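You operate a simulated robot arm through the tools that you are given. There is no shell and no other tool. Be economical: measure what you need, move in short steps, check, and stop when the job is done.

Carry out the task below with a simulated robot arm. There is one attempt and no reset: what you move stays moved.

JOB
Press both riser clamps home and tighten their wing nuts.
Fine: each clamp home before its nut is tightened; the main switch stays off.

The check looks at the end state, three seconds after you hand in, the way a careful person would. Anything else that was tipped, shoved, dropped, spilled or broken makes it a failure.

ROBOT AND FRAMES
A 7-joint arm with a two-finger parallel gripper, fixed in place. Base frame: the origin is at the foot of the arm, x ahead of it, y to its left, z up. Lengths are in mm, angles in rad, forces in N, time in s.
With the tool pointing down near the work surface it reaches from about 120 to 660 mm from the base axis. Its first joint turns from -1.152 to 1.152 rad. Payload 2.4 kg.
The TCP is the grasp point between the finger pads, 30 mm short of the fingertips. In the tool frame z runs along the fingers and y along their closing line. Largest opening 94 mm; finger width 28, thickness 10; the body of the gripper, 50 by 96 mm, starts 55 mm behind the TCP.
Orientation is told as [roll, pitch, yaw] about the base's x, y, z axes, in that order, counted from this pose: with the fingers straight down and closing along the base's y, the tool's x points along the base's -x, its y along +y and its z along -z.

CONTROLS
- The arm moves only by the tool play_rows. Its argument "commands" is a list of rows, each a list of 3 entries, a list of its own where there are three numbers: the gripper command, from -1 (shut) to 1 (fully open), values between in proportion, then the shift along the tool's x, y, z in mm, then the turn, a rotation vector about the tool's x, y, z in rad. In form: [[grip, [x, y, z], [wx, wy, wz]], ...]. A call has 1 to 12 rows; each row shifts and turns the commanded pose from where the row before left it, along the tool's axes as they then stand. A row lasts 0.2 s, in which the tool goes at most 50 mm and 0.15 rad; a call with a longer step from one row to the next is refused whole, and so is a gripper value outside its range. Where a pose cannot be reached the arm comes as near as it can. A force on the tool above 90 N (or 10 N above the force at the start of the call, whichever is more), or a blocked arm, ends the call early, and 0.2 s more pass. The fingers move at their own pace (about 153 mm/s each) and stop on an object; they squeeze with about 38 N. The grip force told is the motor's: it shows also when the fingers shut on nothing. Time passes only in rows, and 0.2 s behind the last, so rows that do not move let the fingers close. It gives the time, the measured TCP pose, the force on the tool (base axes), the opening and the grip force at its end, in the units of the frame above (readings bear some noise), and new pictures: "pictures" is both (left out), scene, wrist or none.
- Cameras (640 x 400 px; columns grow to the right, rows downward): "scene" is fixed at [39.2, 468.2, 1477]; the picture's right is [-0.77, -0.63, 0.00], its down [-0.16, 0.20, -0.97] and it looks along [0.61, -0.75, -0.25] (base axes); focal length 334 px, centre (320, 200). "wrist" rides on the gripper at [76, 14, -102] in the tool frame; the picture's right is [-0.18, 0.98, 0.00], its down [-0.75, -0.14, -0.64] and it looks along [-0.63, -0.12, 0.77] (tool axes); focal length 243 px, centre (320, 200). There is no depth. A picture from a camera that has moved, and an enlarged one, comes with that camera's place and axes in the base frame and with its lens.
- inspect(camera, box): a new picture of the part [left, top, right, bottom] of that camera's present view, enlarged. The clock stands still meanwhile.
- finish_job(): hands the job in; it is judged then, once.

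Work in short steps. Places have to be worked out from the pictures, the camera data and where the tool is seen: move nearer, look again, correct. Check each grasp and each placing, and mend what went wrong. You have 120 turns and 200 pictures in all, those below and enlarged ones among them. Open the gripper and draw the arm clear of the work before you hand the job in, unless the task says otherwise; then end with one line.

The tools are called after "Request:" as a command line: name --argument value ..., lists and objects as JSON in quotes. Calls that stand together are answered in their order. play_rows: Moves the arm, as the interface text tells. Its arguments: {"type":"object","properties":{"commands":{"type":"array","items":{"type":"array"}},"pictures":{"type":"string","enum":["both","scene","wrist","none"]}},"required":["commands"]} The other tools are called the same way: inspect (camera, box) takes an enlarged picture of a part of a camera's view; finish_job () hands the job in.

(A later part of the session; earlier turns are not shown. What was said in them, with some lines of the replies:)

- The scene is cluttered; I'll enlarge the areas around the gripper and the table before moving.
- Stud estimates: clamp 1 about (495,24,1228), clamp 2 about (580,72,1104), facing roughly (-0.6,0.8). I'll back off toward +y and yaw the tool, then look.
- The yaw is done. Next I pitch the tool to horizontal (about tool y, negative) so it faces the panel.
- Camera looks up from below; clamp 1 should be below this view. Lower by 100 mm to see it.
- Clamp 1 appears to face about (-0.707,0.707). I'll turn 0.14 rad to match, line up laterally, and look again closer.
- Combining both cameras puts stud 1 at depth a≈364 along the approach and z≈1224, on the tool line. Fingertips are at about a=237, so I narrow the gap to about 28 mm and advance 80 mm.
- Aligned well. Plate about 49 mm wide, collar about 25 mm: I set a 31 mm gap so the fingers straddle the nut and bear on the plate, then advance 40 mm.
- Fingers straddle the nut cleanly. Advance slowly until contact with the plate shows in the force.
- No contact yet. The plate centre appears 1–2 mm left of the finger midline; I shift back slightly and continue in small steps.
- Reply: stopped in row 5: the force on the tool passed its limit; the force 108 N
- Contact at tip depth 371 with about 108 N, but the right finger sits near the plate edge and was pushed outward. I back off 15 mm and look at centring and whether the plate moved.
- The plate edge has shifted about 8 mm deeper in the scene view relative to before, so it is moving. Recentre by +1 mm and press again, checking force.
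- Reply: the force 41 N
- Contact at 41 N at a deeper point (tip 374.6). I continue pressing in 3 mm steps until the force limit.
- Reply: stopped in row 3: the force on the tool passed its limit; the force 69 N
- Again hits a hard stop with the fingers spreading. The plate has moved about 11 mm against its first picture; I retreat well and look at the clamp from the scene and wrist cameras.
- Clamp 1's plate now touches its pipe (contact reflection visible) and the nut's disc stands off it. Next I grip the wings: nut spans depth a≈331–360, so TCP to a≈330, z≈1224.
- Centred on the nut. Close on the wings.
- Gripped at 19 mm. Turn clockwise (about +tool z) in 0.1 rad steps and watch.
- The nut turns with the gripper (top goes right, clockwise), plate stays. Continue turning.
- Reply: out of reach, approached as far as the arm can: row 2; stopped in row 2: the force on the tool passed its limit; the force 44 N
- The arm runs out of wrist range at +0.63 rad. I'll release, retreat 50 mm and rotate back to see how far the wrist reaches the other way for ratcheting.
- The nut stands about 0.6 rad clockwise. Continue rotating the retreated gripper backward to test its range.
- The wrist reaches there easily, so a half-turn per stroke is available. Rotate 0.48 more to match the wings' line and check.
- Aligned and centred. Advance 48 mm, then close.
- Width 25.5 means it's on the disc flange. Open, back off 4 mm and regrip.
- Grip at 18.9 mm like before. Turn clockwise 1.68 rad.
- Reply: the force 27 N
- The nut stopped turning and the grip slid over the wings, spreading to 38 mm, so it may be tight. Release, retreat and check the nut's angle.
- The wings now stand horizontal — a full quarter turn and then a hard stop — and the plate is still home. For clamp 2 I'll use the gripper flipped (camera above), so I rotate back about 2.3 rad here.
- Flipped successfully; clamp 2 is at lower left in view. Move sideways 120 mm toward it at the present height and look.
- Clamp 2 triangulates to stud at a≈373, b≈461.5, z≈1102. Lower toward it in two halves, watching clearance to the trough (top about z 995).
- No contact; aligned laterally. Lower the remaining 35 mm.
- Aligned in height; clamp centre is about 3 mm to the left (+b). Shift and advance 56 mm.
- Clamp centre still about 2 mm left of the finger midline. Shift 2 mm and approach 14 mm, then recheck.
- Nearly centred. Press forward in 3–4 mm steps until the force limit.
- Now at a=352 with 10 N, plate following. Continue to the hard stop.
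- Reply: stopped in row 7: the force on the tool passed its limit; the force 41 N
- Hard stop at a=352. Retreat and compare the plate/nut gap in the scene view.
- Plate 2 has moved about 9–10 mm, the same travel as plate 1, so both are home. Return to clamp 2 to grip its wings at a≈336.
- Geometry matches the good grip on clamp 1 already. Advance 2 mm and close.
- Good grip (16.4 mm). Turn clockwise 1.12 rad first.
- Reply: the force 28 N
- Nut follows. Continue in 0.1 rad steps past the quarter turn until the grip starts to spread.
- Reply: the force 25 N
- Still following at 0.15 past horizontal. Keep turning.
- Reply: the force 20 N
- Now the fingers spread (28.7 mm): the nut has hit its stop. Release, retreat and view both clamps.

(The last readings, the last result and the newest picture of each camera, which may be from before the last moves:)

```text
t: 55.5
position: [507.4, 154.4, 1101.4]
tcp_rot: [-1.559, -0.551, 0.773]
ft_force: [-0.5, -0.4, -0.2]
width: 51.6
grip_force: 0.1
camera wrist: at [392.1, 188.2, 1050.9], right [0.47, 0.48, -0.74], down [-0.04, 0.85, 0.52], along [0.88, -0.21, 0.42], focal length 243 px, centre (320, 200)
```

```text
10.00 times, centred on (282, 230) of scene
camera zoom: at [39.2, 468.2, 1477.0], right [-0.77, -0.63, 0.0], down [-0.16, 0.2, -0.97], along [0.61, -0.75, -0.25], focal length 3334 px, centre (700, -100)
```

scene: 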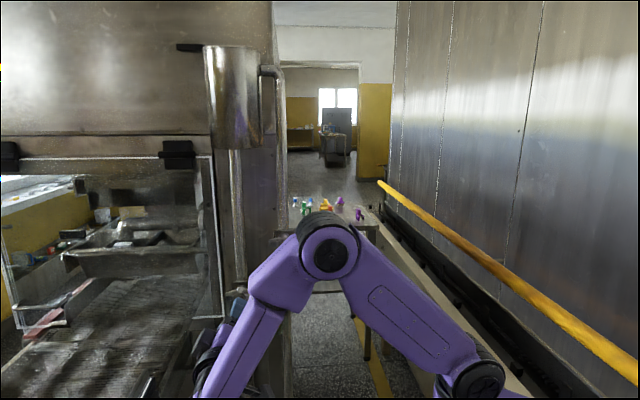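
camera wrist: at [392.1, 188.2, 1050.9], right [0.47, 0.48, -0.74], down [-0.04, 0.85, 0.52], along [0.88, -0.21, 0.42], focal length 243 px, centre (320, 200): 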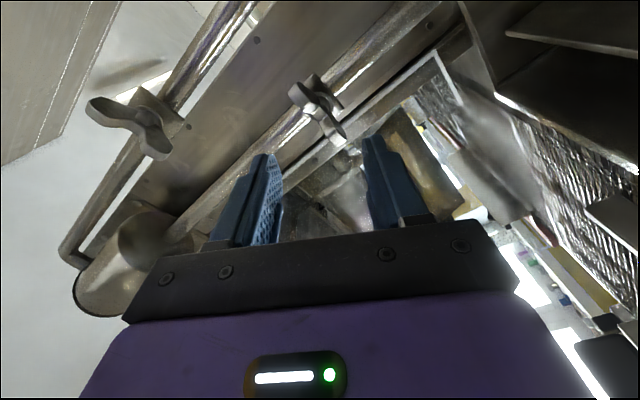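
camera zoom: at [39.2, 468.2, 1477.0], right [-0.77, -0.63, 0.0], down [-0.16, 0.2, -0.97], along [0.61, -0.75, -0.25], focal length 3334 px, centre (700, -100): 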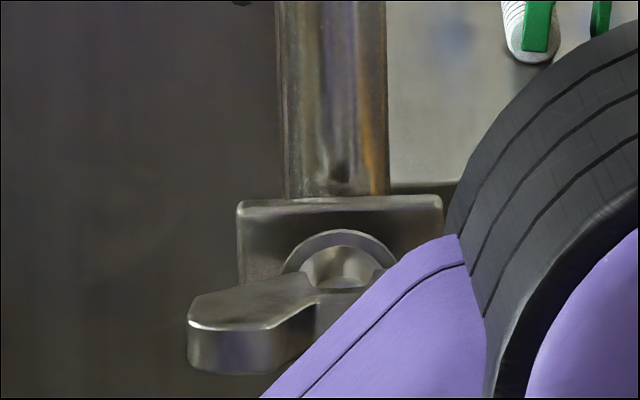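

Both nuts ended horizontal at their stop. Draw the arm well clear and take a final look.

Request:
play_rows --commands '[[0.1, [0, 0, -30], [0, 0, 0]], [0.1, [0, 0, -30], [0, 0, 0]], [0.1, [-15, -25, 0], [0, 0, 0]], [0.1, [-15, -25, 0], [0, 0, 0]], [0.1, [-20, -30, 0], [0, 0, 0]], [0.1, [-20, -30, 0], [0, 0, 0]], [0.1, [0, 0, 0], [0, 0, 0]]]' --pictures "both"

Request:
inspect --camera "scene" --box '[210, 210, 322, 310]'

```text
t: 57.1
position: [464.7, 198.6, 1233.9]
tcp_rot: [-1.56, -0.551, 0.773]
ft_force: [0.2, 0.8, 0.6]
width: 51.5
grip_force: 0.2
camera wrist: at [350.9, 232.0, 1183.1], right [0.47, 0.48, -0.74], down [-0.04, 0.85, 0.52], along [0.88, -0.21, 0.42], focal length 243 px, centre (320, 200)
```

scene: 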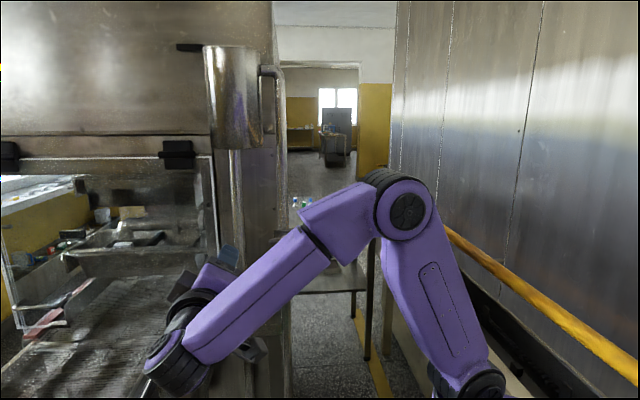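
wrist: 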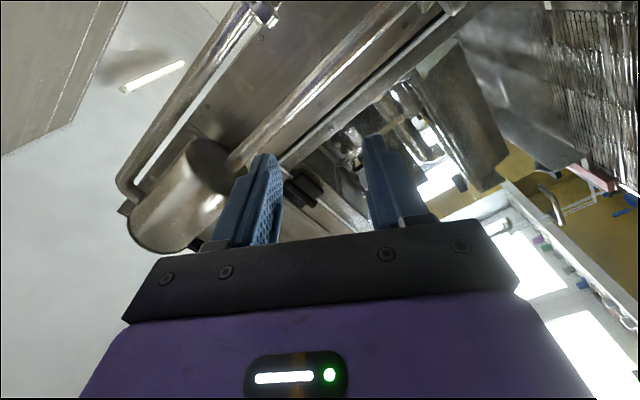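

```text
4.00 times, centred on (266, 260) of scene
camera zoom: at [39.2, 468.2, 1477.0], right [-0.77, -0.63, 0.0], down [-0.16, 0.2, -0.97], along [0.61, -0.75, -0.25], focal length 1334 px, centre (536, -40)
```

zoom: 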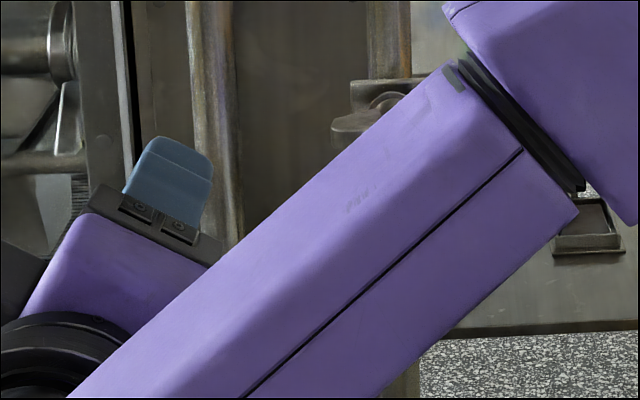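

I drifted toward +b; now move in the −b direction to clear the view.

Request:
play_rows --commands '[[0.1, [34, -21, 0], [0, 0, 0]], [0.1, [34, -21, 0], [0, 0, 0]], [0.1, [34, -21, 0], [0, 0, 0]], [0.1, [34, -21, 0], [0, 0, 0]], [0.1, [34, -21, 0], [0, 0, 0]], [0.1, [0, 0, 0], [0, 0, 0]]]' --pictures "both"

Request:
inspect --camera "scene" --box '[200, 210, 320, 310]'

```text
t: 58.5
position: [323.1, 57.2, 1232.5]
tcp_rot: [-1.559, -0.551, 0.774]
ft_force: [0.0, 0.1, -0.1]
width: 51.5
grip_force: 0.0
camera wrist: at [209.5, 90.4, 1182.7], right [0.47, 0.48, -0.74], down [-0.04, 0.85, 0.52], along [0.88, -0.21, 0.42], focal length 243 px, centre (320, 200)
```

scene: 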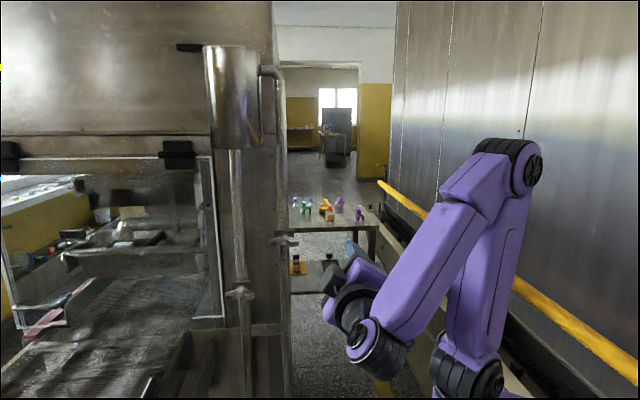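
wrist: 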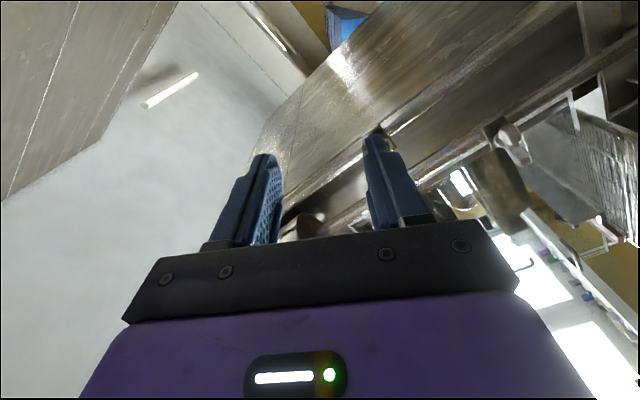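

```text
4.00 times, centred on (260, 260) of scene
camera zoom: at [39.2, 468.2, 1477.0], right [-0.77, -0.63, 0.0], down [-0.16, 0.2, -0.97], along [0.61, -0.75, -0.25], focal length 1334 px, centre (560, -40)
```

zoom: 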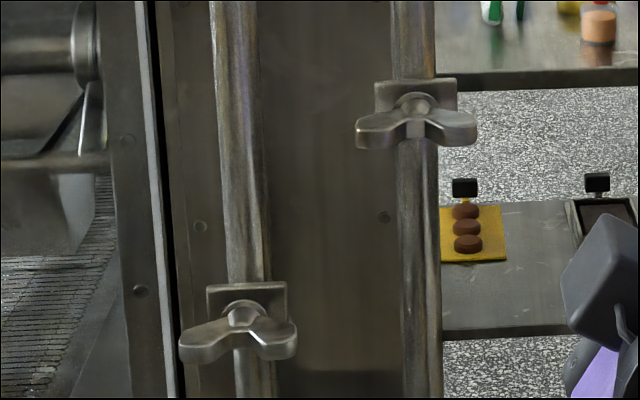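

Both plates are pressed home against their pipes, both nuts are turned to the stop, and nothing else appears moved. The gripper is open and clear, so I hand in.

Request:
finish_job

```text
The job is handed in.
```

I pressed both riser clamps home, then turned each wing nut about a quarter turn clockwise until it would go no further. I didn't touch any switch, and the arm is open and drawn clear.
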